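You operate a simulated robot arm through the tools that you are given. There is no shell and no other tool. Be economical: measure what you need, move in short steps, check, and stop when the job is done.

You are at the controls of a simulated robot arm. One attempt, no reset.

Task
Wipe the finger marks off the stand mirror, then tilt it upright and lock it.
Fine: use the grey mirror cloth and put it back; loosen the tilt knob to move the glass. Where these are worked on the way, their far stop is far enough and under half their travel is too little: tilt knob. What is to be rubbed or washed off counts as gone when no trace of it is left.

It is judged by the outcome, as a careful person would: the job done as asked, and still so three seconds after it is handed in. It fails if anything else is knocked over, pushed out of place, dropped, spilled or broken. Flat cloth is picked up by pressing the open fingertips on it (5 to 10 N) and closing them slowly along it; thin cloth reads only 2 to 8 mm in the jaws.

Robot
A 6-joint arm with a two-finger parallel gripper, fixed in place. Base frame: the origin is at the foot of the arm, x ahead of it, y to its left, z up. Lengths are in m, angles in degrees, forces in N, time in s.
With the tool pointing down near the work surface it reaches from about 0.14 to 0.84 m from the base axis. Its first joint turns from -166.0 to 166.0 degrees. Payload 3.91 kg.
The TCP is the grasp point between the finger pads, 0.03 m short of the fingertips. In the tool frame z runs along the fingers and y along their closing line. The gripper opens to 0.11 m. The fingers are 0.02 m wide and 0.01 m thick; the gripper's body (0.048 by 0.112 m) begins 0.055 m behind the TCP.
Orientation is told as [roll, pitch, yaw] about the base's x, y, z axes, in that order, counted from this pose: with the fingers straight down and closing along the base's y, the tool's x points along the base's -x, its y along +y and its z along -z.

Tools
- The arm moves only by the tool play_rows. Its argument "targets" is a list of rows, each a list of 3 entries, a list of its own where there are three numbers: the shift along the tool's x, y, z in cm, then the turn, a rotation vector about the tool's x, y, z in degrees, then the opening in per cent of the stroke, from 0 (shut) to 100 (fully open). In form: [[[x, y, z], [ax, ay, az], grip], ...]. A call has 1 to 10 rows; each row is the pose to reach, as a shift and turn from the pose commanded when the call began, along the tool's axes at that moment. A row lasts 0.2 s, in which the tool goes at most 0.05 m and 8.6 degrees; a call with a longer step from one row to the next is refused whole, and so is a gripper value outside its range. A pose out of reach is approached as far as the arm can. The call stops where the force on the tool passes 90 N (or 10 N more than at its start, if that is more) or the arm is blocked; 0.2 s more then pass. The fingers move at their own pace (about 0.108 m/s each) and stop on an object; they squeeze with about 30 N. The grip force told is the motor's: it shows also when the fingers shut on nothing. Time passes only in rows, and 0.2 s behind the last, so rows that repeat a pose let the fingers close. It gives the time, the measured TCP pose, the force on the tool (base axes), the opening and the grip force at its end, in the units of the frame above (readings bear some noise), with the torque about the TCP (base axes, N m) and any sound that the robot's microphone picked up.
- Cameras (640 x 400 px; columns grow to the right, rows downward): "scene" is fixed at [0.4002, -0.4989, 1.6398]; the picture's right is [0.11, 0.99, 0.00], its down [0.86, -0.10, -0.49] and it looks along [-0.49, 0.06, -0.87] (base axes); focal length 292 px, centre (320, 200). "wrist" rides on the gripper at [0.077, 0.007, -0.114] in the tool frame; the picture's right is [-0.09, 1.00, 0.00], its down [-0.80, -0.07, -0.59] and it looks along [-0.59, -0.05, 0.80] (tool axes); focal length 270 px, centre (320, 200). There is no depth. A picture from a camera that has moved, and an enlarged one, comes with that camera's place and axes in the base frame and with its lens.
- capture(camera): a new picture of that camera. No time passes.
- move_column(by): slides the trunk up (or, below 0, down) by that many m; the arm rides with it, the base frame stays. It gives what a move gives, with no picture.
- inspect(camera, box): a new picture of the part [left, top, right, bottom] of that camera's present view, enlarged. No time passes.
- close_job(): hands the job in; it is judged then, once.

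Go step by step. Nothing tells you positions but the pictures and the camera data: compare them with the known pose of the tool, close in by small moves and look again before you grip or let go. The budget is 120 turns and 76 pictures, counting those below and the enlarged ones. Unless the task says otherwise, let go and move clear before handing in, and close with one line.

The tools are called after "Request:" as a command line: name --argument value ..., lists and objects as JSON in quotes. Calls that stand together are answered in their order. play_rows: Moves the arm, as the interface text tells. Its arguments: {"type":"object","properties":{"targets":{"type":"array"}},"required":["targets"]} The other tools are called the same way: move_column (by) slides the trunk up or down; capture (camera) takes a picture; inspect (camera, box) takes an enlarged picture of a part of a camera's view; close_job () hands the job in.

At the start:

```text
time_s: 0.0
eef_pos: [0.1417, -0.3296, 1.3556]
ee_rot: [0.1, 0.0, -0.1]
ft_force: [-0.7, -0.1, -0.6]
torque: [0.02, 0.01, 0.0]
finger_gap: 0.1098
grip_force: 0.1
trunk travel left (down, up): [-0.475, 0.065]
```

scene: 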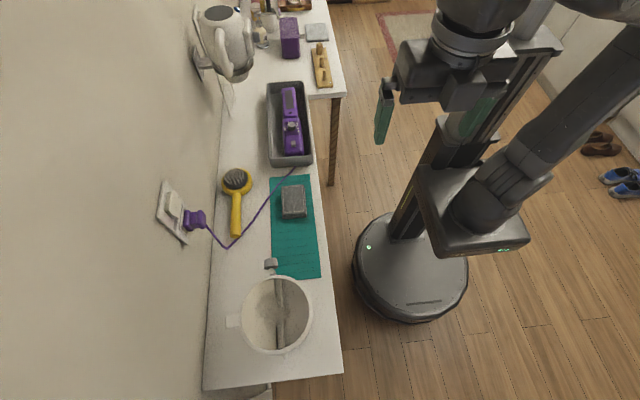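
wrist: 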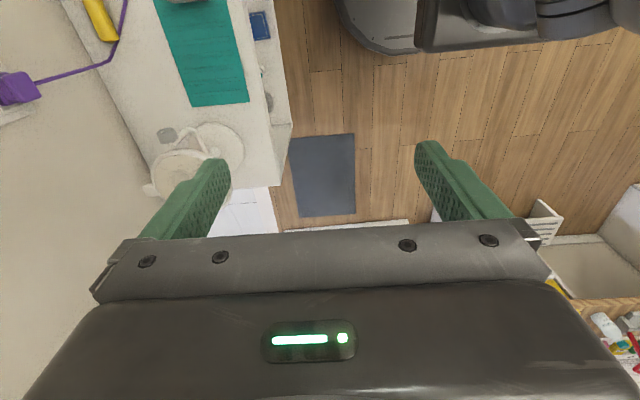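

I see a worktop along the wall on the robot's right (−y), with a round white object near its near end that may be the stand mirror and a grey cloth on a teal mat. I'll enlarge both areas to identify them.

Request:
inspect --camera "scene" --box '[200, 160, 360, 260]'

Request:
inspect --camera "scene" --box '[200, 250, 360, 350]'

Request:
inspect --camera "scene" --box '[180, 0, 360, 112]'

```text
4.00 times, centred on (280, 210) of scene
camera zoom: at [0.4002, -0.4989, 1.6398], right [0.11, 0.99, 0.0], down [0.86, -0.1, -0.49], along [-0.49, 0.06, -0.87], focal length 1167 px, centre (480, 160)
```

zoom: 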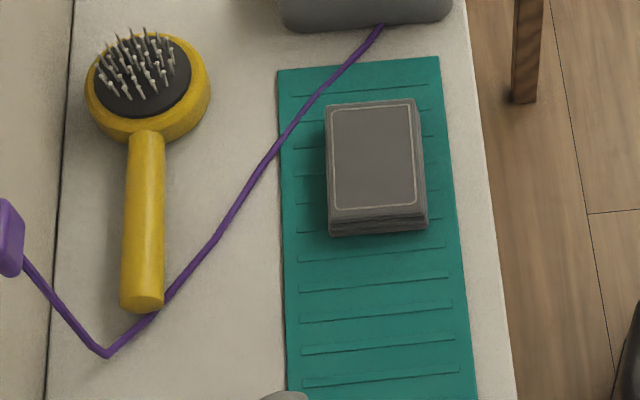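

```text
4.00 times, centred on (280, 300) of scene
camera zoom: at [0.4002, -0.4989, 1.6398], right [0.11, 0.99, 0.0], down [0.86, -0.1, -0.49], along [-0.49, 0.06, -0.87], focal length 1167 px, centre (480, -200)
```

zoom: 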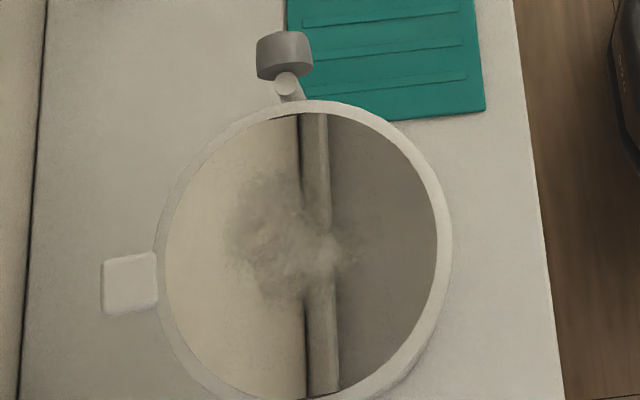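

```text
3.56 times, centred on (270, 56) of scene
camera zoom: at [0.4002, -0.4989, 1.6398], right [0.11, 0.99, 0.0], down [0.86, -0.1, -0.49], along [-0.49, 0.06, -0.87], focal length 1037 px, centre (498, 712)
```

zoom: 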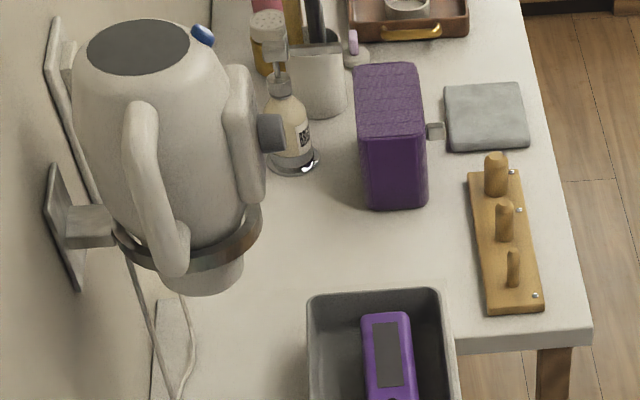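

The worktop is at about z=0.925. There are two grey candidates for the cloth: a layered pad on the teal mat, and a flat piece on the far table. I'll enlarge each one.

Request:
inspect --camera "scene" --box '[273, 180, 313, 225]'

Request:
inspect --camera "scene" --box '[295, 10, 343, 50]'

Request:
inspect --camera "wrist" --box '[130, 0, 310, 215]'

```text
8.89 times, centred on (293, 202) of scene
camera zoom: at [0.4002, -0.4989, 1.6398], right [0.11, 0.99, 0.0], down [0.86, -0.1, -0.49], along [-0.49, 0.06, -0.87], focal length 2593 px, centre (560, 178)
```

zoom: 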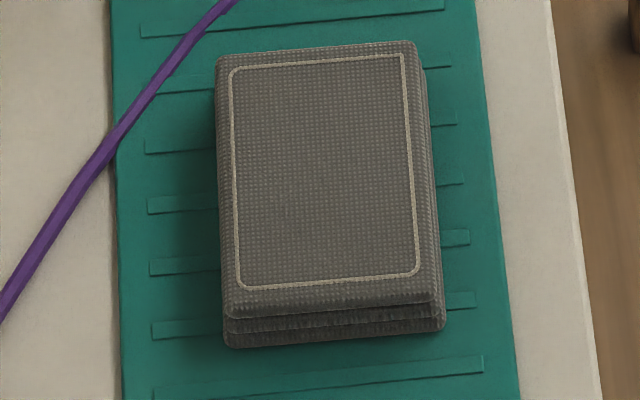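

```text
10.00 times, centred on (319, 30) of scene
camera zoom: at [0.4002, -0.4989, 1.6398], right [0.11, 0.99, 0.0], down [0.86, -0.1, -0.49], along [-0.49, 0.06, -0.87], focal length 2918 px, centre (330, 1900)
```

zoom: 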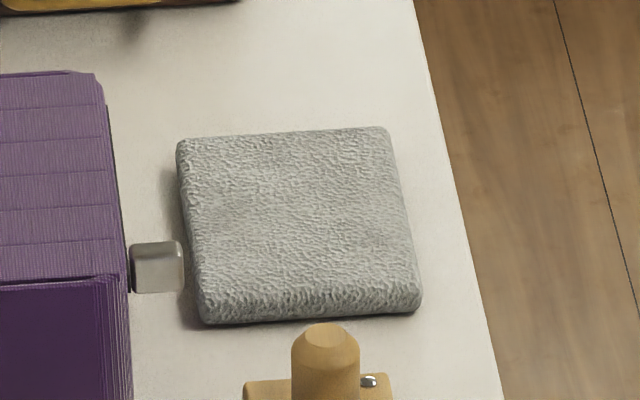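

```text
1.86 times, centred on (220, 108) of wrist
camera zoom: at [0.0641, -0.3222, 1.4706], right [0.09, 1.0, 0.0], down [0.8, -0.07, 0.59], along [0.59, -0.05, -0.8], focal length 503 px, centre (506, 372)
```

zoom: 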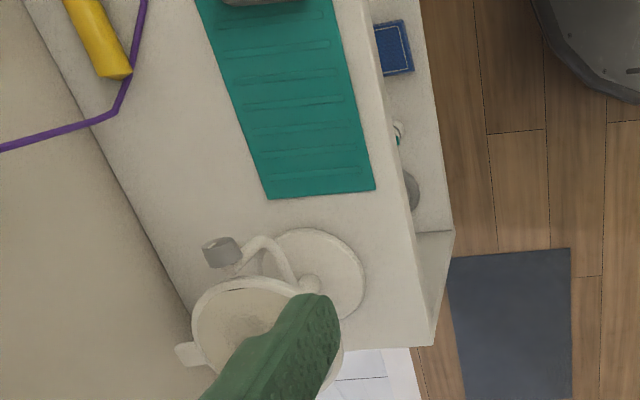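

The waffle-weave grey pad with the stitched border on the teal mat looks like the mirror cloth, at about (0.00, −0.52, 0.95). The mirror is centred near (0.31, −0.57, 1.07), with the knob on its −x side and a tab on its −y side. I'll move above the cloth to get a closer look.

Request:
play_rows --targets '[[[2, -3, 3], [0, 0, 0], 100], [[4, -6, 6], [0, 0, 0], 100], [[6, -8.5, 9], [0, 0, 0], 100], [[8, -11, 12], [0, 0, 0], 100], [[10, -13.5, 15], [0, 0, 0], 100], [[12, -16, 18], [0, 0, 0], 100], [[14, -18.5, 21], [0, 0, 0], 100], [[14, -18.5, 21], [0, 0, 0], 100]]'

Request:
capture --camera "wrist"

Request:
capture --camera "scene"

```text
time_s: 1.8
eef_pos: [0.0016, -0.5155, 1.1472]
ee_rot: [0.0, 0.0, 0.0]
ft_force: [0.1, -0.3, 0.1]
torque: [0.01, 0.03, 0.0]
finger_gap: 0.11
grip_force: 0.0
trunk travel left (down, up): [-0.475, 0.065]
```

```text
67 pictures are left
camera wrist: at [-0.0762, -0.5077, 1.2607], right [0.09, 1.0, 0.0], down [0.8, -0.07, 0.59], along [0.59, -0.05, -0.8], focal length 270 px, centre (320, 200)
```

wrist: 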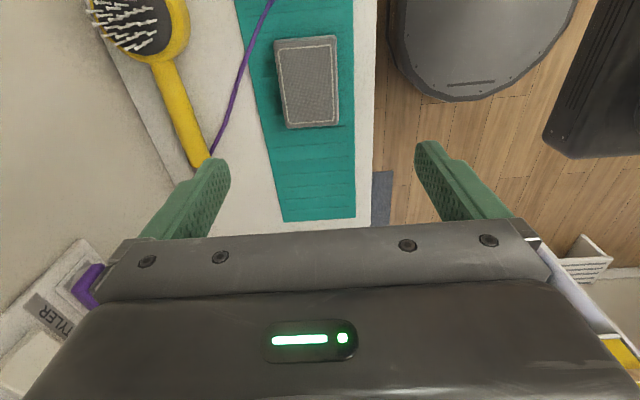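

```text
66 pictures are left
```

scene: 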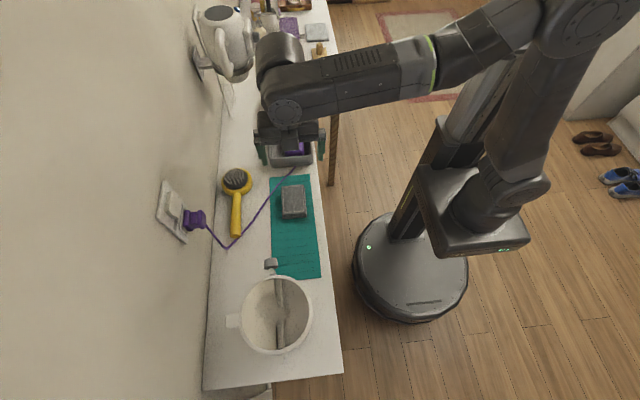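

The cloth's top spans x −0.048 to 0.041 and y −0.554 to −0.492, at z≈0.942. I'll partly close the jaws and come down over it, stopping just above to check.

Request:
play_rows --targets '[[[0, -0.8, 3], [0, 0, 0], 77], [[0, -0.8, 6], [0, 0, 0], 77], [[0, -0.8, 9], [0, 0, 0], 77], [[0, -0.8, 12], [0, 0, 0], 77], [[0, -0.8, 14], [0, 0, 0], 77], [[0, -0.8, 15.5], [0, 0, 0], 77], [[0, -0.8, 15.5], [0, 0, 0], 77]]'

Request:
capture --camera "wrist"

```text
time_s: 3.4
eef_pos: [0.0016, -0.5226, 0.9906]
ee_rot: [-0.1, -0.1, -0.1]
ft_force: [0.1, -0.3, -1.3]
torque: [0.0, -0.04, 0.01]
finger_gap: 0.0849
grip_force: 0.0
trunk travel left (down, up): [-0.475, 0.065]
```

```text
65 pictures are left
camera wrist: at [-0.076, -0.515, 1.1052], right [0.09, 1.0, 0.0], down [0.8, -0.07, 0.59], along [0.59, -0.05, -0.8], focal length 270 px, centre (320, 200)
```

wrist: 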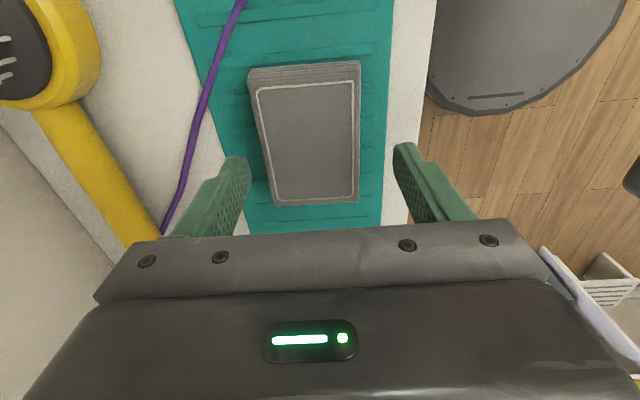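

The jaws straddle the cloth evenly. I'll go down so the tips sit a few millimetres above the mat, then close.

Request:
play_rows --targets '[[[0, 0, 1], [0, 0, 0], 77], [[0, 0, 2], [0, 0, 0], 77], [[0, 0, 2.6], [0, 0, 0], 77], [[0, 0, 2.6], [0, 0, 0], 60], [[0, 0, 2.6], [0, 0, 0], 50], [[0, 0, 2.6], [0, 0, 0], 40], [[0, 0, 2.6], [0, 0, 0], 30]]'

Request:
capture --camera "wrist"

```text
time_s: 5.0
eef_pos: [0.0, -0.5224, 0.9651]
ee_rot: [0.0, 0.0, -0.1]
ft_force: [0.4, -0.8, 2.0]
torque: [-0.06, 0.0, 0.02]
finger_gap: 0.0671
grip_force: 30.1
trunk travel left (down, up): [-0.475, 0.065]
```

```text
64 pictures are left
camera wrist: at [-0.0764, -0.5151, 1.0798], right [0.09, 1.0, 0.0], down [0.8, -0.07, 0.59], along [0.59, -0.05, -0.8], focal length 270 px, centre (320, 200)
```

wrist: 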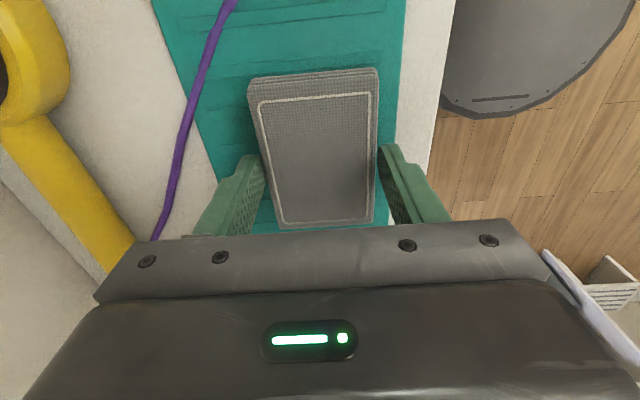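

It's gripped at 67 mm, at pose (0.000, −0.5224, 0.9651). I'll lift it and check that it comes along.

Request:
play_rows --targets '[[[0, 0, -1], [0, 0, 0], 30], [[0, 0, -3], [0, 0, 0], 30], [[0, 0, -6], [0, 0, 0], 30], [[0, 0, -10], [0, 0, 0], 30], [[0, 0, -14], [0, 0, 0], 30], [[0, 0, -18], [0, 0, 0], 30], [[0, 0, -22], [0, 0, 0], 30], [[0, 0, -22], [0, 0, 0], 30]]'

Request:
capture --camera "wrist"

Request:
capture --camera "scene"

```text
time_s: 6.8
eef_pos: [0.0011, -0.5212, 1.1859]
ee_rot: [0.0, 0.0, -0.2]
ft_force: [-0.5, 0.8, -0.3]
torque: [-0.01, -0.01, -0.07]
finger_gap: 0.0669
grip_force: 29.6
trunk travel left (down, up): [-0.475, 0.065]
```

```text
63 pictures are left
camera wrist: at [-0.0762, -0.5151, 1.2996], right [0.09, 1.0, 0.0], down [0.8, -0.07, 0.59], along [0.59, -0.05, -0.8], focal length 270 px, centre (320, 200)
```

wrist: 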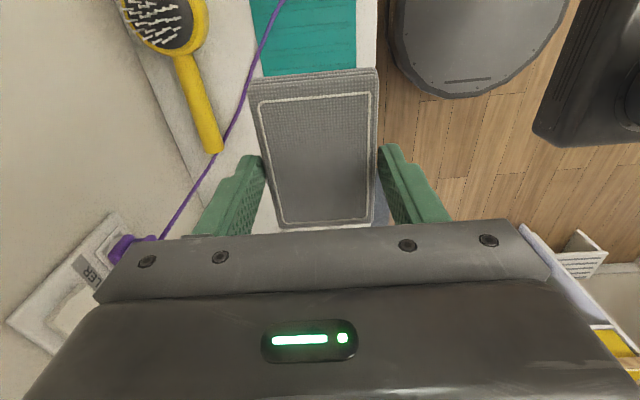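

```text
62 pictures are left
```

scene: 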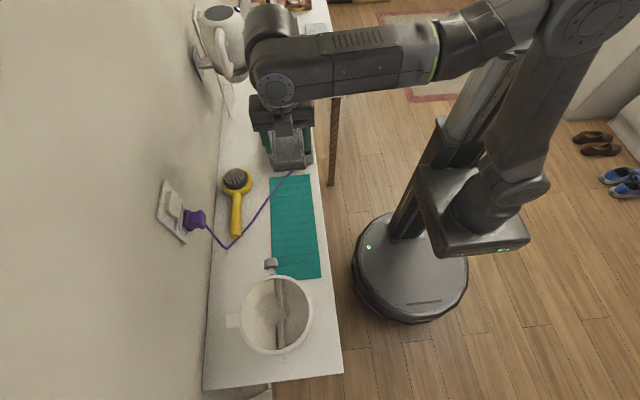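

The cloth is held. Next I'll move to the robot side of the mirror, at height, to measure how far the glass is tilted.

Request:
play_rows --targets '[[[0, 2.5, -2], [0, 0, 0], 30], [[0, 5, -4], [0, 0, 0], 30], [[-2, 8, -6], [0, 0, 0], 30], [[-6, 10, -7], [0, 0, 0], 30], [[-10, 12, -7], [0, 0, 0], 30], [[-14.5, 12, -7], [0, 0, 0], 30], [[-19, 12, -7], [0, 0, 0], 30], [[-23.5, 12, -7], [0, 0, 0], 30], [[-28, 12, -7], [0, 0, 0], 30], [[-30, 12, -7], [0, 0, 0], 30]]'

Request:
inspect --camera "wrist" --box '[0, 0, 320, 200]'

Request:
inspect --camera "scene" --box '[200, 240, 360, 360]'

```text
time_s: 9.0
eef_pos: [0.3023, -0.4034, 1.2566]
ee_rot: [0.0, 0.0, -0.1]
ft_force: [-0.1, 0.7, -0.2]
torque: [0.02, -0.02, -0.02]
finger_gap: 0.0669
grip_force: 29.9
trunk travel left (down, up): [-0.475, 0.065]
```

```text
2.00 times, centred on (160, 100) of wrist
camera zoom: at [0.2252, -0.3954, 1.3701], right [0.09, 1.0, 0.0], down [0.8, -0.07, 0.59], along [0.59, -0.05, -0.8], focal length 541 px, centre (640, 400)
```

zoom: 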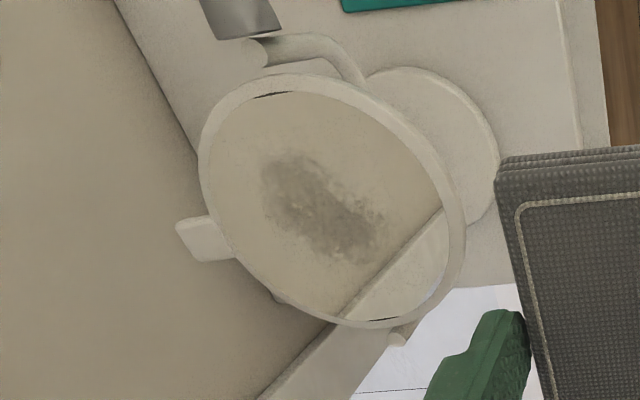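

```text
3.33 times, centred on (280, 300) of scene
camera zoom: at [0.4002, -0.4989, 1.6398], right [0.11, 0.99, 0.0], down [0.86, -0.1, -0.49], along [-0.49, 0.06, -0.87], focal length 972 px, centre (453, -133)
```

zoom: 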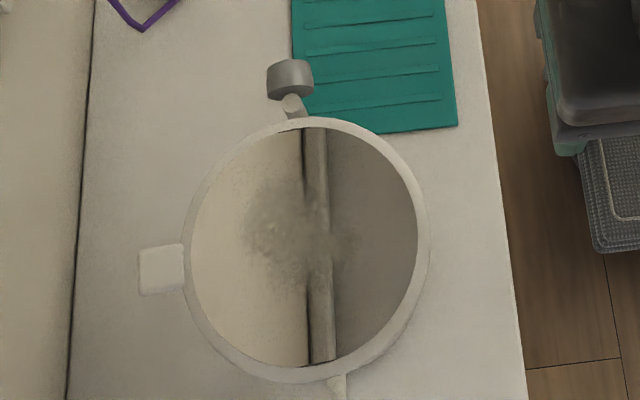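

The mirror turns out to lie nearly flat, facing up, with its centre near (0.305, −0.563, 1.077) and the hinge axis yawed about 7°. The smear is near (0.303, −0.571) and spans about ±3.4 cm. I'll bring the cloth over it and stop just above.

Request:
play_rows --targets '[[[0, -4, 0], [0, 0, 0], 30], [[0, -8, 0], [0, 0, 0], 30], [[0, -12, 0], [0, 0, 0], 30], [[0, -16.8, 0], [0, 0, 0], 30], [[0, -16.8, 3], [0, 0, 0], 30], [[0, -16.8, 6], [0, 0, 0], 30], [[0, -16.8, 9], [0, 0, 0], 30], [[0, -16.8, 11], [0, 0, 0], 30], [[0, -16.8, 11], [0, 0, 0], 30]]'

Request:
inspect --camera "scene" --box '[200, 240, 360, 360]'

Request:
capture --camera "wrist"

```text
time_s: 11.0
eef_pos: [0.3021, -0.5712, 1.1449]
ee_rot: [0.0, -0.1, -0.1]
ft_force: [-0.2, -0.1, -0.8]
torque: [-0.01, 0.0, 0.02]
finger_gap: 0.0666
grip_force: 30.3
trunk travel left (down, up): [-0.475, 0.065]
```

```text
3.33 times, centred on (280, 300) of scene
camera zoom: at [0.4002, -0.4989, 1.6398], right [0.11, 0.99, 0.0], down [0.86, -0.1, -0.49], along [-0.49, 0.06, -0.87], focal length 972 px, centre (453, -133)
```

zoom: 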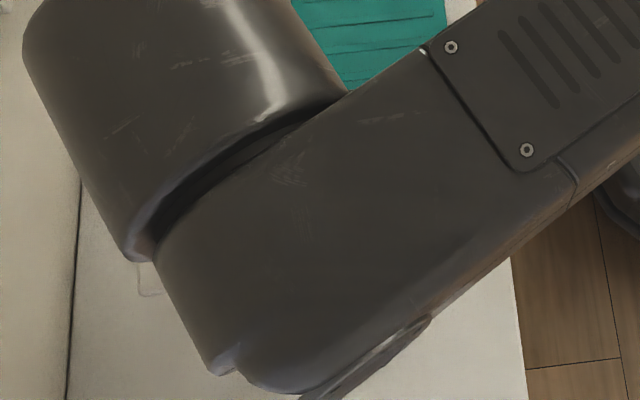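

```text
58 pictures are left
camera wrist: at [0.2246, -0.5631, 1.259], right [0.09, 1.0, 0.0], down [0.8, -0.07, 0.59], along [0.59, -0.05, -0.8], focal length 270 px, centre (320, 200)
```

wrist: 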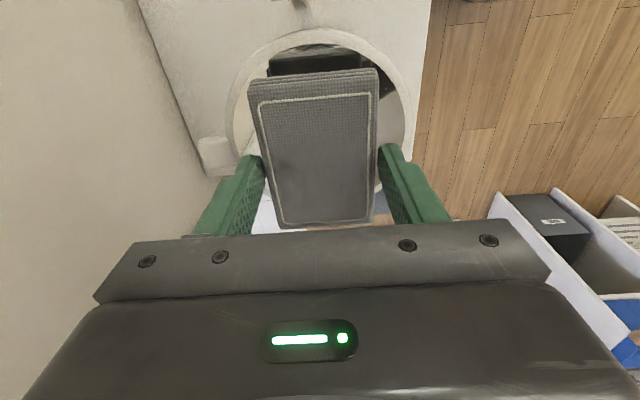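

The cloth is just above the glass. I'll lower it in small steps and watch the force.

Request:
play_rows --targets '[[[0, 0, 0.6], [0, 0, 0], 30], [[0, 0, 1.2], [0, 0, 0], 30], [[0, 0, 1.8], [0, 0, 0], 30], [[0, 0, 2.1], [0, 0, 0], 30], [[0, 0, 2.1], [0, 0, 0], 30]]'

```text
time_s: 12.2
eef_pos: [0.3021, -0.5702, 1.1252]
ee_rot: [0.0, 0.0, 0.0]
ft_force: [-0.9, -0.5, -0.7]
torque: [0.01, -0.01, 0.03]
finger_gap: 0.0668
grip_force: 29.9
trunk travel left (down, up): [-0.475, 0.065]
```

Request:
play_rows --targets '[[[0, 0, 0.3], [0, 0, 0], 30], [[0, 0, 0.5], [0, 0, 0], 30], [[0, 0, 0.5], [0, 0, 0], 30]]'

Request:
inspect --camera "wrist" --box '[180, 0, 460, 240]'

```text
time_s: 13.0
eef_pos: [0.3006, -0.5706, 1.1198]
ee_rot: [0.0, 0.0, -0.1]
ft_force: [-0.4, 0.3, -0.1]
torque: [0.01, -0.02, -0.02]
finger_gap: 0.0672
grip_force: 30.3
trunk travel left (down, up): [-0.475, 0.065]
```

```text
1.67 times, centred on (320, 120) of wrist
camera zoom: at [0.2242, -0.5631, 1.2337], right [0.09, 1.0, 0.0], down [0.8, -0.07, 0.59], along [0.59, -0.05, -0.8], focal length 450 px, centre (320, 333)
```

zoom: 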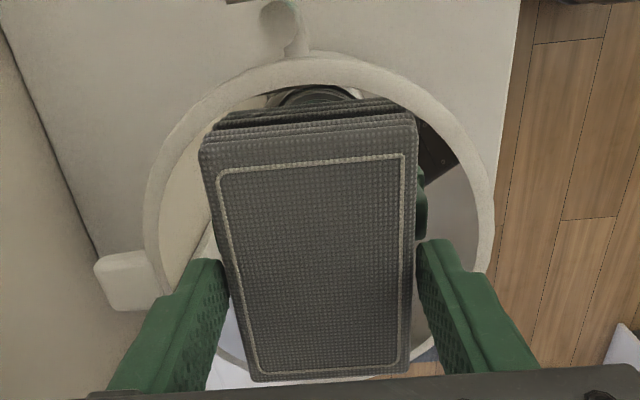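

Request:
play_rows --targets '[[[0, 0, 0.2], [0, 0, 0], 30], [[0, 0, 0.4], [0, 0, 0], 30], [[0, 0, 0.4], [0, 0, 0], 30]]'

```text
time_s: 13.8
eef_pos: [0.3011, -0.57, 1.1163]
ee_rot: [0.0, 0.0, -0.2]
ft_force: [-0.6, -0.1, -0.8]
torque: [0.04, -0.03, 0.02]
finger_gap: 0.0668
grip_force: 30.0
trunk travel left (down, up): [-0.475, 0.065]
```

Request:
play_rows --targets '[[[0, 0, 0.2], [0, 0, 0], 30], [[0, 0, 0.4], [0, 0, 0], 30], [[0, 0, 0.4], [0, 0, 0], 30]]'

```text
time_s: 14.6
eef_pos: [0.3022, -0.5698, 1.1152]
ee_rot: [-0.4, -0.1, -0.1]
ft_force: [3.2, -5.3, 29.4]
torque: [-0.32, 0.03, 0.04]
finger_gap: 0.0669
grip_force: 29.6
trunk travel left (down, up): [-0.475, 0.065]
```

Contact is at z≈1.1155 and it's stiff. I'll back off about 2 mm for a light press and rub in a small pattern.

Request:
play_rows --targets '[[[0, 0, -0.2], [0, 0, 0], 30], [[0, 0, -0.2], [0, 0, 0], 30]]'

```text
time_s: 15.2
eef_pos: [0.3024, -0.5694, 1.1151]
ee_rot: [-0.2, -0.1, -0.1]
ft_force: [4.3, -8.3, 31.1]
torque: [-0.47, -0.22, 0.02]
finger_gap: 0.0668
grip_force: 30.5
trunk travel left (down, up): [-0.475, 0.065]
```

Request:
play_rows --targets '[[[0, 0, -0.1], [0, 0, 0], 30], [[0, 0, -0.2], [0, 0, 0], 30], [[0, 0, -0.2], [0, 0, 0], 30]]'

```text
time_s: 16.0
eef_pos: [0.3003, -0.5695, 1.1147]
ee_rot: [0.2, 0.1, -0.1]
ft_force: [3.5, -5.8, 18.3]
torque: [-0.3, -0.2, 0.05]
finger_gap: 0.0668
grip_force: 30.1
trunk travel left (down, up): [-0.475, 0.065]
```

Request:
play_rows --targets '[[[0, 0, -0.1], [0, 0, 0], 30], [[0, 0, -0.1], [0, 0, 0], 30]]'

```text
time_s: 16.6
eef_pos: [0.3009, -0.5693, 1.1154]
ee_rot: [0.2, 0.2, -0.1]
ft_force: [0.0, 0.1, 3.7]
torque: [-0.08, -0.07, -0.01]
finger_gap: 0.0668
grip_force: 29.7
trunk travel left (down, up): [-0.475, 0.065]
```

The press is now light at 4 N. I'll rub with short strokes across the smear.

Request:
play_rows --targets '[[[0.8, 0, 0.05], [0, 0, 0], 30], [[1.5, 0.8, 0.05], [0, 0, 0], 30], [[0, 1.5, 0.05], [0, 0, 0], 30], [[-1.5, 0.8, 0.05], [0, 0, 0], 30], [[-1.5, -0.8, 0.05], [0, 0, 0], 30], [[0, -1.5, 0.05], [0, 0, 0], 30], [[1.5, -0.8, 0.05], [0, 0, 0], 30], [[1.5, 0.8, 0.05], [0, 0, 0], 30], [[0, 0, 0.05], [0, 0, 0], 30]]'

```text
time_s: 18.6
eef_pos: [0.3016, -0.571, 1.1163]
ee_rot: [0.0, -0.1, 0.0]
ft_force: [-0.2, -0.3, -0.3]
torque: [0.01, 0.0, -0.02]
finger_gap: 0.0668
grip_force: 30.2
trunk travel left (down, up): [-0.475, 0.065]
```

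There's no contact at the end of the strokes, so I'll lift a little and look at the glass.

Request:
play_rows --targets '[[[0, 0, -3], [0, 0, 0], 30], [[0, 4, -6], [0, 0, 0], 30], [[0, 8, -9], [0, 0, 0], 30], [[0, 12, -11], [0, 0, 0], 30], [[0, 16.8, -14], [0, 0, 0], 30], [[0, 16.8, -14], [0, 0, 0], 30]]'

Request:
inspect --camera "scene" --box '[200, 240, 360, 360]'

Request:
inspect --camera "wrist" --box '[0, 0, 320, 200]'

```text
refused: row 5 steps farther than a row can; nothing moved
```

```text
3.33 times, centred on (280, 300) of scene
camera zoom: at [0.4002, -0.4989, 1.6398], right [0.11, 0.99, 0.0], down [0.86, -0.1, -0.49], along [-0.49, 0.06, -0.87], focal length 972 px, centre (453, -133)
```

zoom: 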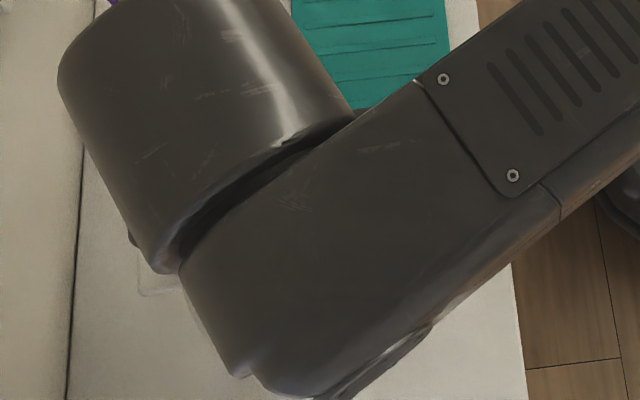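

```text
2.00 times, centred on (160, 100) of wrist
camera zoom: at [0.2243, -0.5633, 1.2297], right [0.09, 1.0, 0.0], down [0.8, -0.07, 0.59], along [0.59, -0.05, -0.8], focal length 541 px, centre (640, 400)
```

zoom: 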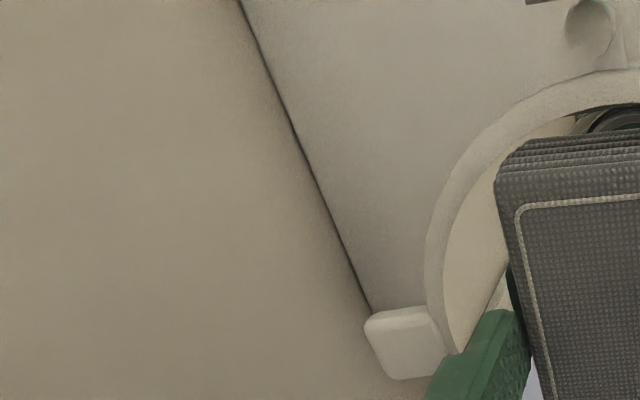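

Request:
play_rows --targets '[[[0, 0, -3], [0, 0, 0], 30], [[0, 3, -6], [0, 0, 0], 30], [[0, 6, -9], [0, 0, 0], 30], [[0, 10, -11], [0, 0, 0], 30], [[0, 13.5, -13], [0, 0, 0], 30], [[0, 16.8, -14], [0, 0, 0], 30], [[0, 16.8, -14], [0, 0, 0], 30]]'

Request:
inspect --camera "scene" --box '[200, 240, 360, 360]'

Request:
inspect --camera "wrist" --box '[0, 0, 320, 200]'

```text
time_s: 20.2
eef_pos: [0.3027, -0.4028, 1.2562]
ee_rot: [0.0, 0.1, -0.1]
ft_force: [0.2, 0.1, -0.4]
torque: [0.03, 0.03, -0.01]
finger_gap: 0.0672
grip_force: 29.9
trunk travel left (down, up): [-0.475, 0.065]
```

```text
3.33 times, centred on (280, 300) of scene
camera zoom: at [0.4002, -0.4989, 1.6398], right [0.11, 0.99, 0.0], down [0.86, -0.1, -0.49], along [-0.49, 0.06, -0.87], focal length 972 px, centre (453, -133)
```

zoom: 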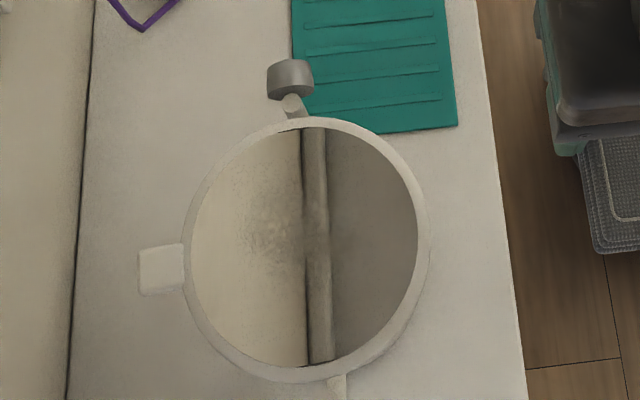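

```text
2.00 times, centred on (160, 100) of wrist
camera zoom: at [0.2251, -0.3954, 1.3696], right [0.09, 1.0, 0.0], down [0.8, -0.07, 0.59], along [0.59, -0.05, -0.8], focal length 541 px, centre (640, 400)
```

zoom: 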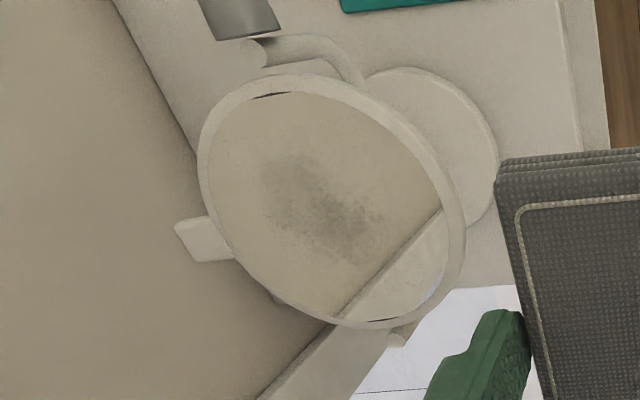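

The smear has faded and the mirror hasn't moved. I'll go back for more rubbing, slightly firmer and with smaller y strokes so the fingers stay clear of the rim.

Request:
play_rows --targets '[[[0, -4, 2], [0, 0, 0], 30], [[0, -8, 4], [0, 0, 0], 30], [[0, -12, 6], [0, 0, 0], 30], [[0, -16.5, 7], [0, 0, 0], 30], [[0, -16.5, 10], [0, 0, 0], 30], [[0, -16.5, 13], [0, 0, 0], 30], [[0, -16.5, 13.8], [0, 0, 0], 30], [[0, -16.5, 14.1], [0, 0, 0], 30], [[0, -16.5, 14.1], [0, 0, 0], 30]]'

Request:
play_rows --targets '[[[0, 0, 0.1], [0, 0, 0], 30], [[1.5, 0, 0.1], [0, 0, 0], 30], [[-1.5, 0, 0.1], [0, 0, 0], 30], [[1.5, 0.5, 0.1], [0, 0, 0], 30], [[-1.5, 0.5, 0.1], [0, 0, 0], 30], [[0, 0.5, 0.1], [0, 0, 0], 30]]'

```text
time_s: 22.2
eef_pos: [0.3005, -0.5668, 1.1155]
ee_rot: [0.0, 0.0, -0.1]
ft_force: [-0.1, -0.2, 3.3]
torque: [-0.06, 0.04, 0.0]
finger_gap: 0.067
grip_force: 30.0
trunk travel left (down, up): [-0.475, 0.065]
```

```text
time_s: 23.6
eef_pos: [0.3006, -0.5619, 1.1153]
ee_rot: [0.0, 0.0, 0.0]
ft_force: [-0.6, 0.0, 12.3]
torque: [-0.07, -0.16, 0.15]
finger_gap: 0.0669
grip_force: 30.0
trunk travel left (down, up): [-0.475, 0.065]
```

The contact is steady at about 12 N. More strokes.

Request:
play_rows --targets '[[[1.5, -0.5, 0], [0, 0, 0], 30], [[-1.5, -0.5, 0], [0, 0, 0], 30], [[1.5, -1.2, 0], [0, 0, 0], 30], [[-1.5, -1.2, 0], [0, 0, 0], 30], [[0, -1.2, 0], [0, 0, 0], 30], [[0, 0.8, 0], [0, 0, 0], 30], [[1, -1, 0], [0, 0, 0], 30], [[1, 0.8, 0], [0, 0, 0], 30], [[-1, -1, 0], [0, 0, 0], 30], [[-1, 0.8, 0], [0, 0, 0], 30]]'

Request:
play_rows --targets '[[[2.5, -0.8, 0], [0, 0, 0], 30], [[-0.5, -0.8, 0], [0, 0, 0], 30], [[2.5, -1.5, 0], [0, 0, 0], 30], [[-0.5, -1.5, 0], [0, 0, 0], 30], [[2, -0.4, 0], [0, 0, 0], 30], [[-0.5, -0.4, 0], [0, 0, 0], 30], [[1, -1.6, 0], [0, 0, 0], 30], [[1, 0, 0], [0, 0, 0], 30], [[1, -0.8, 0], [0, 0, 0], 30]]'

Request:
play_rows --targets '[[[0, 0, -3], [0, 0, 0], 30], [[0, 3, -6], [0, 0, 0], 30], [[0, 6, -9], [0, 0, 0], 30], [[0, 10, -11], [0, 0, 0], 30], [[0, 13.5, -13], [0, 0, 0], 30], [[0, 16.5, -14], [0, 0, 0], 30], [[0, 16.5, -14], [0, 0, 0], 30]]'

Request:
inspect --camera "scene" --box '[230, 270, 330, 355]'

Request:
inspect --camera "wrist" --box '[80, 20, 260, 180]'

```text
time_s: 25.8
eef_pos: [0.311, -0.5521, 1.1145]
ee_rot: [0.1, 0.1, -0.1]
ft_force: [-2.1, 2.8, 13.4]
torque: [-0.12, -0.06, -0.05]
finger_gap: 0.0669
grip_force: 29.9
trunk travel left (down, up): [-0.475, 0.065]
```

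```text
time_s: 27.8
eef_pos: [0.2999, -0.5605, 1.1143]
ee_rot: [0.1, 0.0, -0.1]
ft_force: [-0.7, 5.8, 14.4]
torque: [0.16, -0.11, 0.03]
finger_gap: 0.0666
grip_force: 29.9
trunk travel left (down, up): [-0.475, 0.065]
```

```text
time_s: 29.4
eef_pos: [0.3019, -0.3973, 1.2537]
ee_rot: [-0.1, 0.0, 0.0]
ft_force: [0.7, -0.4, 0.3]
torque: [-0.02, 0.04, -0.01]
finger_gap: 0.0668
grip_force: 29.4
trunk travel left (down, up): [-0.475, 0.065]
```

```text
4.71 times, centred on (280, 312) of scene
camera zoom: at [0.4002, -0.4989, 1.6398], right [0.11, 0.99, 0.0], down [0.86, -0.1, -0.49], along [-0.49, 0.06, -0.87], focal length 1373 px, centre (508, -329)
```

zoom: 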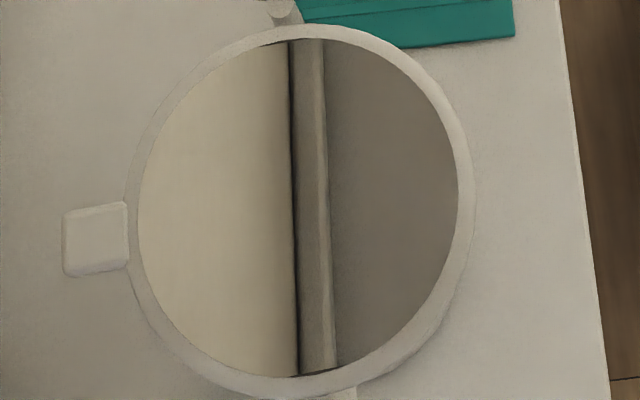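

```text
2.50 times, centred on (170, 100) of wrist
camera zoom: at [0.2243, -0.3901, 1.3674], right [0.09, 1.0, 0.0], down [0.8, -0.07, 0.59], along [0.59, -0.05, -0.8], focal length 676 px, centre (695, 450)
```

zoom: 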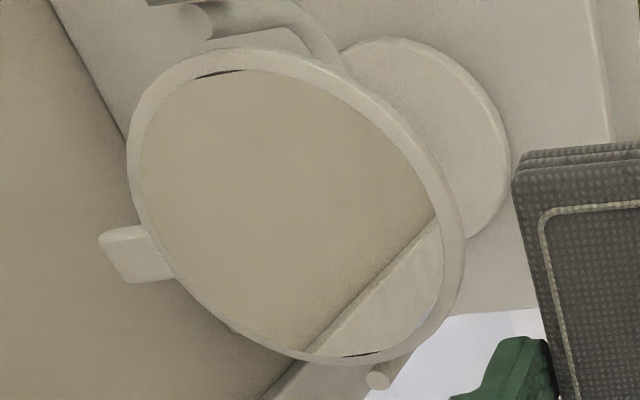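

Both views look clean. I'll take one tighter look at the centre to be sure no trace is left.

Request:
inspect --camera "scene" --box '[252, 285, 302, 335]'

Request:
inspect --camera "wrist" --box '[110, 45, 210, 145]'

```text
8.00 times, centred on (277, 310) of scene
camera zoom: at [0.4002, -0.4989, 1.6398], right [0.11, 0.99, 0.0], down [0.86, -0.1, -0.49], along [-0.49, 0.06, -0.87], focal length 2334 px, centre (664, -680)
```

zoom: 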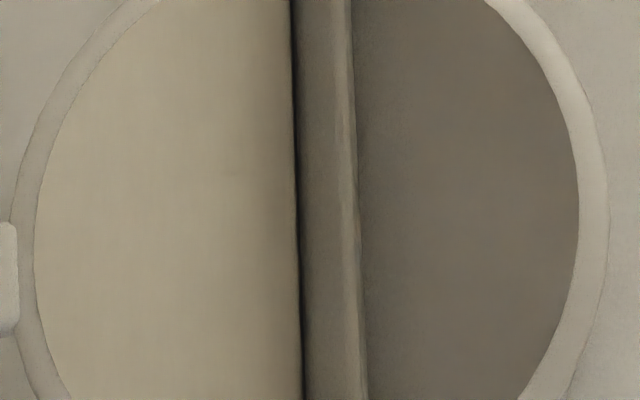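

```text
4.00 times, centred on (160, 95) of wrist
camera zoom: at [0.2243, -0.3901, 1.3674], right [0.09, 1.0, 0.0], down [0.8, -0.07, 0.59], along [0.59, -0.05, -0.8], focal length 1081 px, centre (960, 620)
```

zoom: 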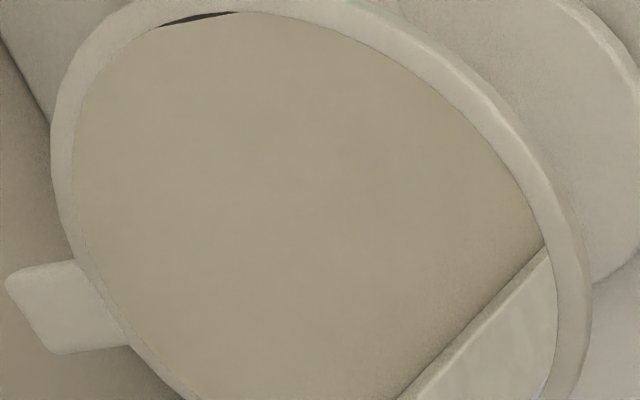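

The glass is clean, so the cloth goes back to its original spot on the mat.

Request:
play_rows --targets '[[[4.5, 0, 0], [0, 0, 0], 30], [[9, 0, 0], [0, 0, 0], 30], [[13.5, 0, 0], [0, 0, 0], 30], [[18, 0, 0], [0, 0, 0], 30], [[22.5, -1, 0], [0, 0, 0], 30], [[26.5, -4, 0], [0, 0, 0], 30], [[30.2, -7, 0], [0, 0, 0], 30], [[30.2, -10, 3], [0, 0, 0], 30], [[30.2, -12.5, 6], [0, 0, 0], 30], [[30.2, -12.5, 9], [0, 0, 0], 30]]'

Request:
play_rows --targets '[[[0, 0, 4], [0, 0, 0], 30], [[0, 0, 8], [0, 0, 0], 30], [[0, 0, 12], [0, 0, 0], 30], [[0, 0, 15], [0, 0, 0], 30], [[0, 0, 17], [0, 0, 0], 30], [[0, 0, 18], [0, 0, 0], 30], [[0, 0, 18], [0, 0, 0], 30]]'

Request:
capture --camera "wrist"

```text
time_s: 31.6
eef_pos: [0.0002, -0.5223, 1.1643]
ee_rot: [0.0, -0.1, 0.0]
ft_force: [-0.2, -0.9, 0.5]
torque: [0.02, 0.0, -0.03]
finger_gap: 0.0668
grip_force: 30.0
trunk travel left (down, up): [-0.475, 0.065]
```

```text
time_s: 33.2
eef_pos: [-0.0007, -0.5225, 0.9839]
ee_rot: [0.0, 0.0, -0.1]
ft_force: [-0.7, -0.1, -0.7]
torque: [0.01, -0.03, 0.03]
finger_gap: 0.067
grip_force: 30.4
trunk travel left (down, up): [-0.475, 0.065]
```

```text
48 pictures are left
camera wrist: at [-0.0779, -0.5157, 1.0979], right [0.09, 1.0, 0.0], down [0.8, -0.07, 0.59], along [0.59, -0.05, -0.8], focal length 270 px, centre (320, 200)
```

wrist: 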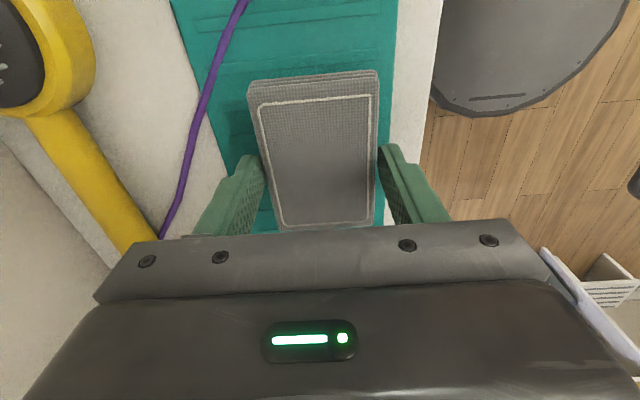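

Request:
play_rows --targets '[[[0, 0, 1], [0, 0, 0], 30], [[0, 0, 1.5], [0, 0, 0], 30], [[0, 0, 1.8], [0, 0, 0], 30], [[0, 0, 1.8], [0, 0, 0], 30]]'

```text
time_s: 34.2
eef_pos: [-0.0013, -0.5224, 0.966]
ee_rot: [0.0, 0.0, -0.1]
ft_force: [0.8, 0.2, -0.4]
torque: [-0.03, -0.02, 0.03]
finger_gap: 0.0668
grip_force: 30.3
trunk travel left (down, up): [-0.475, 0.065]
```

Request:
play_rows --targets '[[[0, 0, 0.1], [0, 0, 0], 30], [[0, 0, 0.15], [0, 0, 0], 30], [[0, 0, 0.15], [0, 0, 0], 30]]'

```text
time_s: 35.0
eef_pos: [-0.0006, -0.5219, 0.9646]
ee_rot: [-0.1, 0.0, -0.1]
ft_force: [0.5, -0.6, 1.8]
torque: [0.07, 0.0, 0.0]
finger_gap: 0.0672
grip_force: 29.6
trunk travel left (down, up): [-0.475, 0.065]
```

It's touching the mat now. I'll release, rise, and check.

Request:
play_rows --targets '[[[0, 0, 0], [0, 0, 0], 70], [[0, 0, 0], [0, 0, 0], 77], [[0, 0, 0], [0, 0, 0], 77], [[0, 0, -2], [0, 0, 0], 77], [[0, 0, -5], [0, 0, 0], 77], [[0, 0, -9], [0, 0, 0], 77], [[0, 0, -13.5], [0, 0, 0], 77], [[0, 0, -18], [0, 0, 0], 77], [[0, 0, -22], [0, 0, 0], 77]]'

Request:
capture --camera "scene"

```text
time_s: 37.0
eef_pos: [0.0, -0.5212, 1.1856]
ee_rot: [0.0, 0.0, -0.1]
ft_force: [-0.9, 0.8, 0.0]
torque: [0.01, 0.01, 0.02]
finger_gap: 0.0846
grip_force: 0.2
trunk travel left (down, up): [-0.475, 0.065]
```

```text
47 pictures are left
```

scene: 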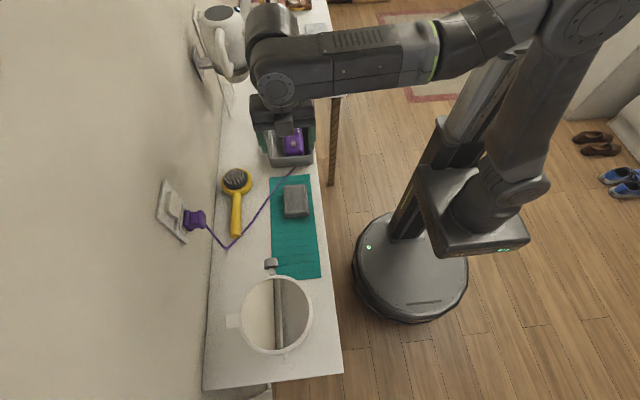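

The cloth is back and the glass is clean. Next is the tilt knob near (0.214, −0.573, 1.075). I'll turn the tool to point along +x so I can grip the knob end-on.

Request:
play_rows --targets '[[[-1, 0.5, -1], [0, -8.5, 0], 77], [[-2, 1, -2], [0, -17, 0], 77], [[-3, 1.5, -3], [0, -25.5, 0], 77], [[-4, 2, -4], [0, -34, 0], 77], [[-5, 2, -5], [0, -42.5, 0], 77], [[-6, 2, -5], [0, -51, 0], 77], [[-7, 2, -5], [0, -59.5, 0], 77], [[-8, 2, -5], [0, -68, 0], 77], [[-8, 2, -5], [0, -76.5, 0], 77], [[-8, 2, -5], [0, -85, 0], 77]]'

Request:
capture --camera "scene"

Request:
capture --camera "wrist"

```text
time_s: 39.2
eef_pos: [0.0795, -0.5031, 1.234]
ee_rot: [-0.3, -85.1, 0.3]
ft_force: [0.6, -0.9, 0.6]
torque: [-0.02, 0.02, 0.01]
finger_gap: 0.0848
grip_force: 0.2
trunk travel left (down, up): [-0.475, 0.065]
```

```text
46 pictures are left
```

scene: 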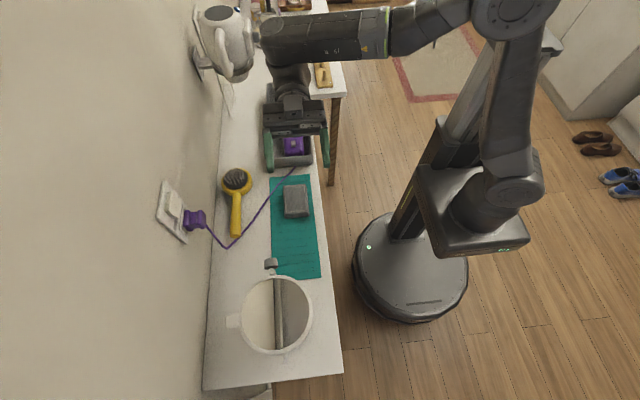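

```text
45 pictures are left
camera wrist: at [-0.042, -0.4954, 1.1673], right [0.01, 1.0, 0.09], down [-0.52, -0.07, 0.85], along [0.85, -0.05, 0.52], focal length 270 px, centre (320, 200)
```

wrist: 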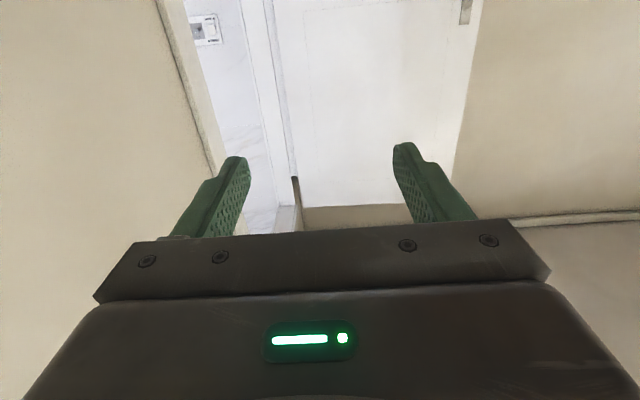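

The tool now points along +x, but the wrist camera is underneath and looks up. I'll roll the tool about its own axis by +170° so the camera sits on top, which also leaves room to turn back when loosening.

Request:
play_rows --targets '[[[0, 0, 0], [0, 0, 8.5], 77], [[0, 0, 0], [0, 0, 17], 77], [[0, 0, 0], [0, 0, 25.5], 77], [[0, 0, 0], [0, 0, 34], 77], [[0, 0, 0], [0, 0, 42.5], 77], [[0, 0, 0], [0, 0, 51], 77], [[0, 0, 0], [0, 0, 59.5], 77], [[0, 0, 0], [0, 0, 68], 77], [[0, 0, 0], [0, 0, 76.5], 77], [[0, 0, 0], [0, 0, 85], 77]]'

Request:
play_rows --targets '[[[0, 0, 0], [0, 0, 8.5], 77], [[0, 0, 0], [0, 0, 17], 77], [[0, 0, 0], [0, 0, 25.5], 77], [[0, 0, 0], [0, 0, 34], 77], [[0, 0, 0], [0, 0, 42.5], 77], [[0, 0, 0], [0, 0, 51], 77], [[0, 0, 0], [0, 0, 59.5], 77], [[0, 0, 0], [0, 0, 68], 77], [[0, 0, 0], [0, 0, 76.5], 77], [[0, 0, 0], [0, 0, 85], 77]]'

Request:
play_rows --targets '[[[0, 0, 0], [0, 0, 8], 77], [[0, 0, 0], [0, 0, 10], 77], [[0, 0, 0], [0, 0, 10], 77]]'

Request:
capture --camera "wrist"

```text
time_s: 41.4
eef_pos: [0.0781, -0.5022, 1.2356]
ee_rot: [84.9, -4.8, -89.7]
ft_force: [0.6, -0.1, 0.1]
torque: [0.02, -0.02, -0.01]
finger_gap: 0.0847
grip_force: 0.1
trunk travel left (down, up): [-0.475, 0.065]
```

```text
time_s: 43.6
eef_pos: [0.0793, -0.5028, 1.2349]
ee_rot: [62.9, 79.0, -116.6]
ft_force: [0.1, 0.4, -0.3]
torque: [-0.02, 0.0, -0.02]
finger_gap: 0.0844
grip_force: 0.0
trunk travel left (down, up): [-0.475, 0.065]
```

```text
time_s: 44.4
eef_pos: [0.0787, -0.502, 1.2352]
ee_rot: [-0.7, 85.0, 179.2]
ft_force: [-1.1, -0.5, 0.4]
torque: [-0.01, 0.0, 0.02]
finger_gap: 0.085
grip_force: 0.2
trunk travel left (down, up): [-0.475, 0.065]
```

```text
44 pictures are left
camera wrist: at [-0.0284, -0.509, 1.3209], right [-0.01, -1.0, -0.09], down [-0.66, 0.07, -0.75], along [0.75, 0.05, -0.66], focal length 270 px, centre (320, 200)
```

wrist: 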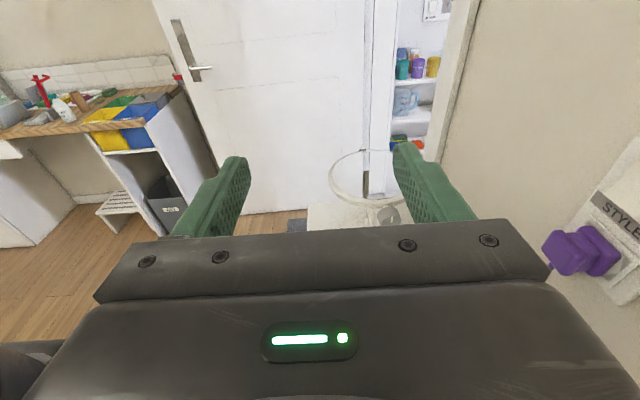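

The camera is on top now. I'll line the tool up with the hinge axis (nose up 5°, yaw +7.5°) and drop to knob height, about 10 cm short of it.

Request:
play_rows --targets '[[[-2.5, 1.5, 0.8], [1.5, 1, 0], 60], [[-5, 3, 1.6], [3, 2, 0], 60], [[-7.5, 4.5, 2.5], [4.5, 3, 0], 60], [[-10, 6, 3.3], [6, 4, 0], 60], [[-12.5, 7.2, 4.1], [7.5, 5, 0], 60], [[-15.1, 8.4, 5], [7.5, 5, 0], 60], [[-15.1, 8.4, 5], [7.5, 5, 0], 60]]'

Request:
capture --camera "wrist"

Request:
inspect --camera "scene" --box '[200, 180, 360, 300]'

```text
time_s: 46.0
eef_pos: [0.1159, -0.586, 1.0801]
ee_rot: [-99.2, 89.7, 88.4]
ft_force: [-0.5, 1.2, 0.9]
torque: [0.04, -0.02, 0.01]
finger_gap: 0.066
grip_force: 0.1
trunk travel left (down, up): [-0.475, 0.065]
```

```text
43 pictures are left
camera wrist: at [0.0031, -0.6081, 1.1565], right [0.13, -0.99, -0.09], down [-0.6, 0.0, -0.8], along [0.79, 0.16, -0.59], focal length 270 px, centre (320, 200)
```

wrist: 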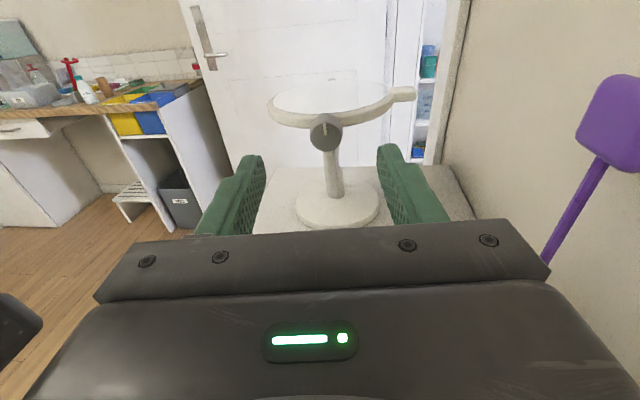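

```text
3.33 times, centred on (280, 240) of scene
camera zoom: at [0.4002, -0.4989, 1.6398], right [0.11, 0.99, 0.0], down [0.86, -0.1, -0.49], along [-0.49, 0.06, -0.87], focal length 972 px, centre (453, 67)
```

zoom: 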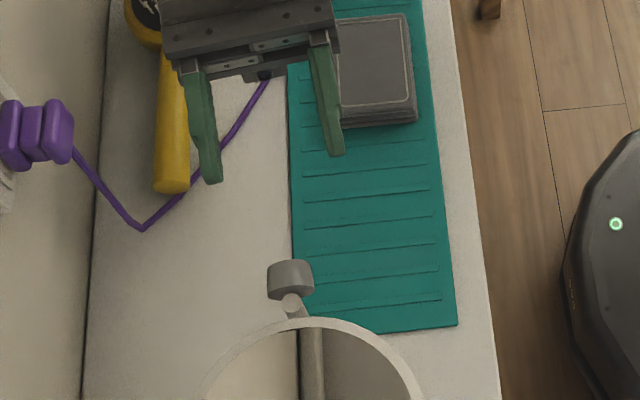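

The knob is directly ahead, with its outer face at about (0.205, −0.579, 1.073). I'll enlarge it before gripping.

Request:
inspect --camera "wrist" --box '[250, 70, 430, 182]'

```text
3.56 times, centred on (340, 126) of wrist
camera zoom: at [0.0031, -0.6081, 1.1565], right [0.13, -0.99, -0.09], down [-0.6, 0.0, -0.8], along [0.79, 0.16, -0.59], focal length 961 px, centre (249, 463)
```

zoom: 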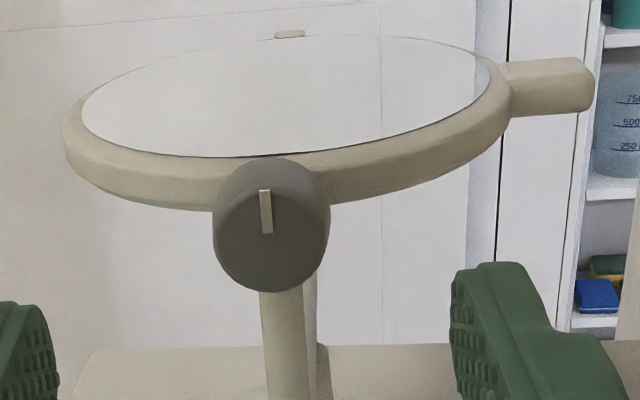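

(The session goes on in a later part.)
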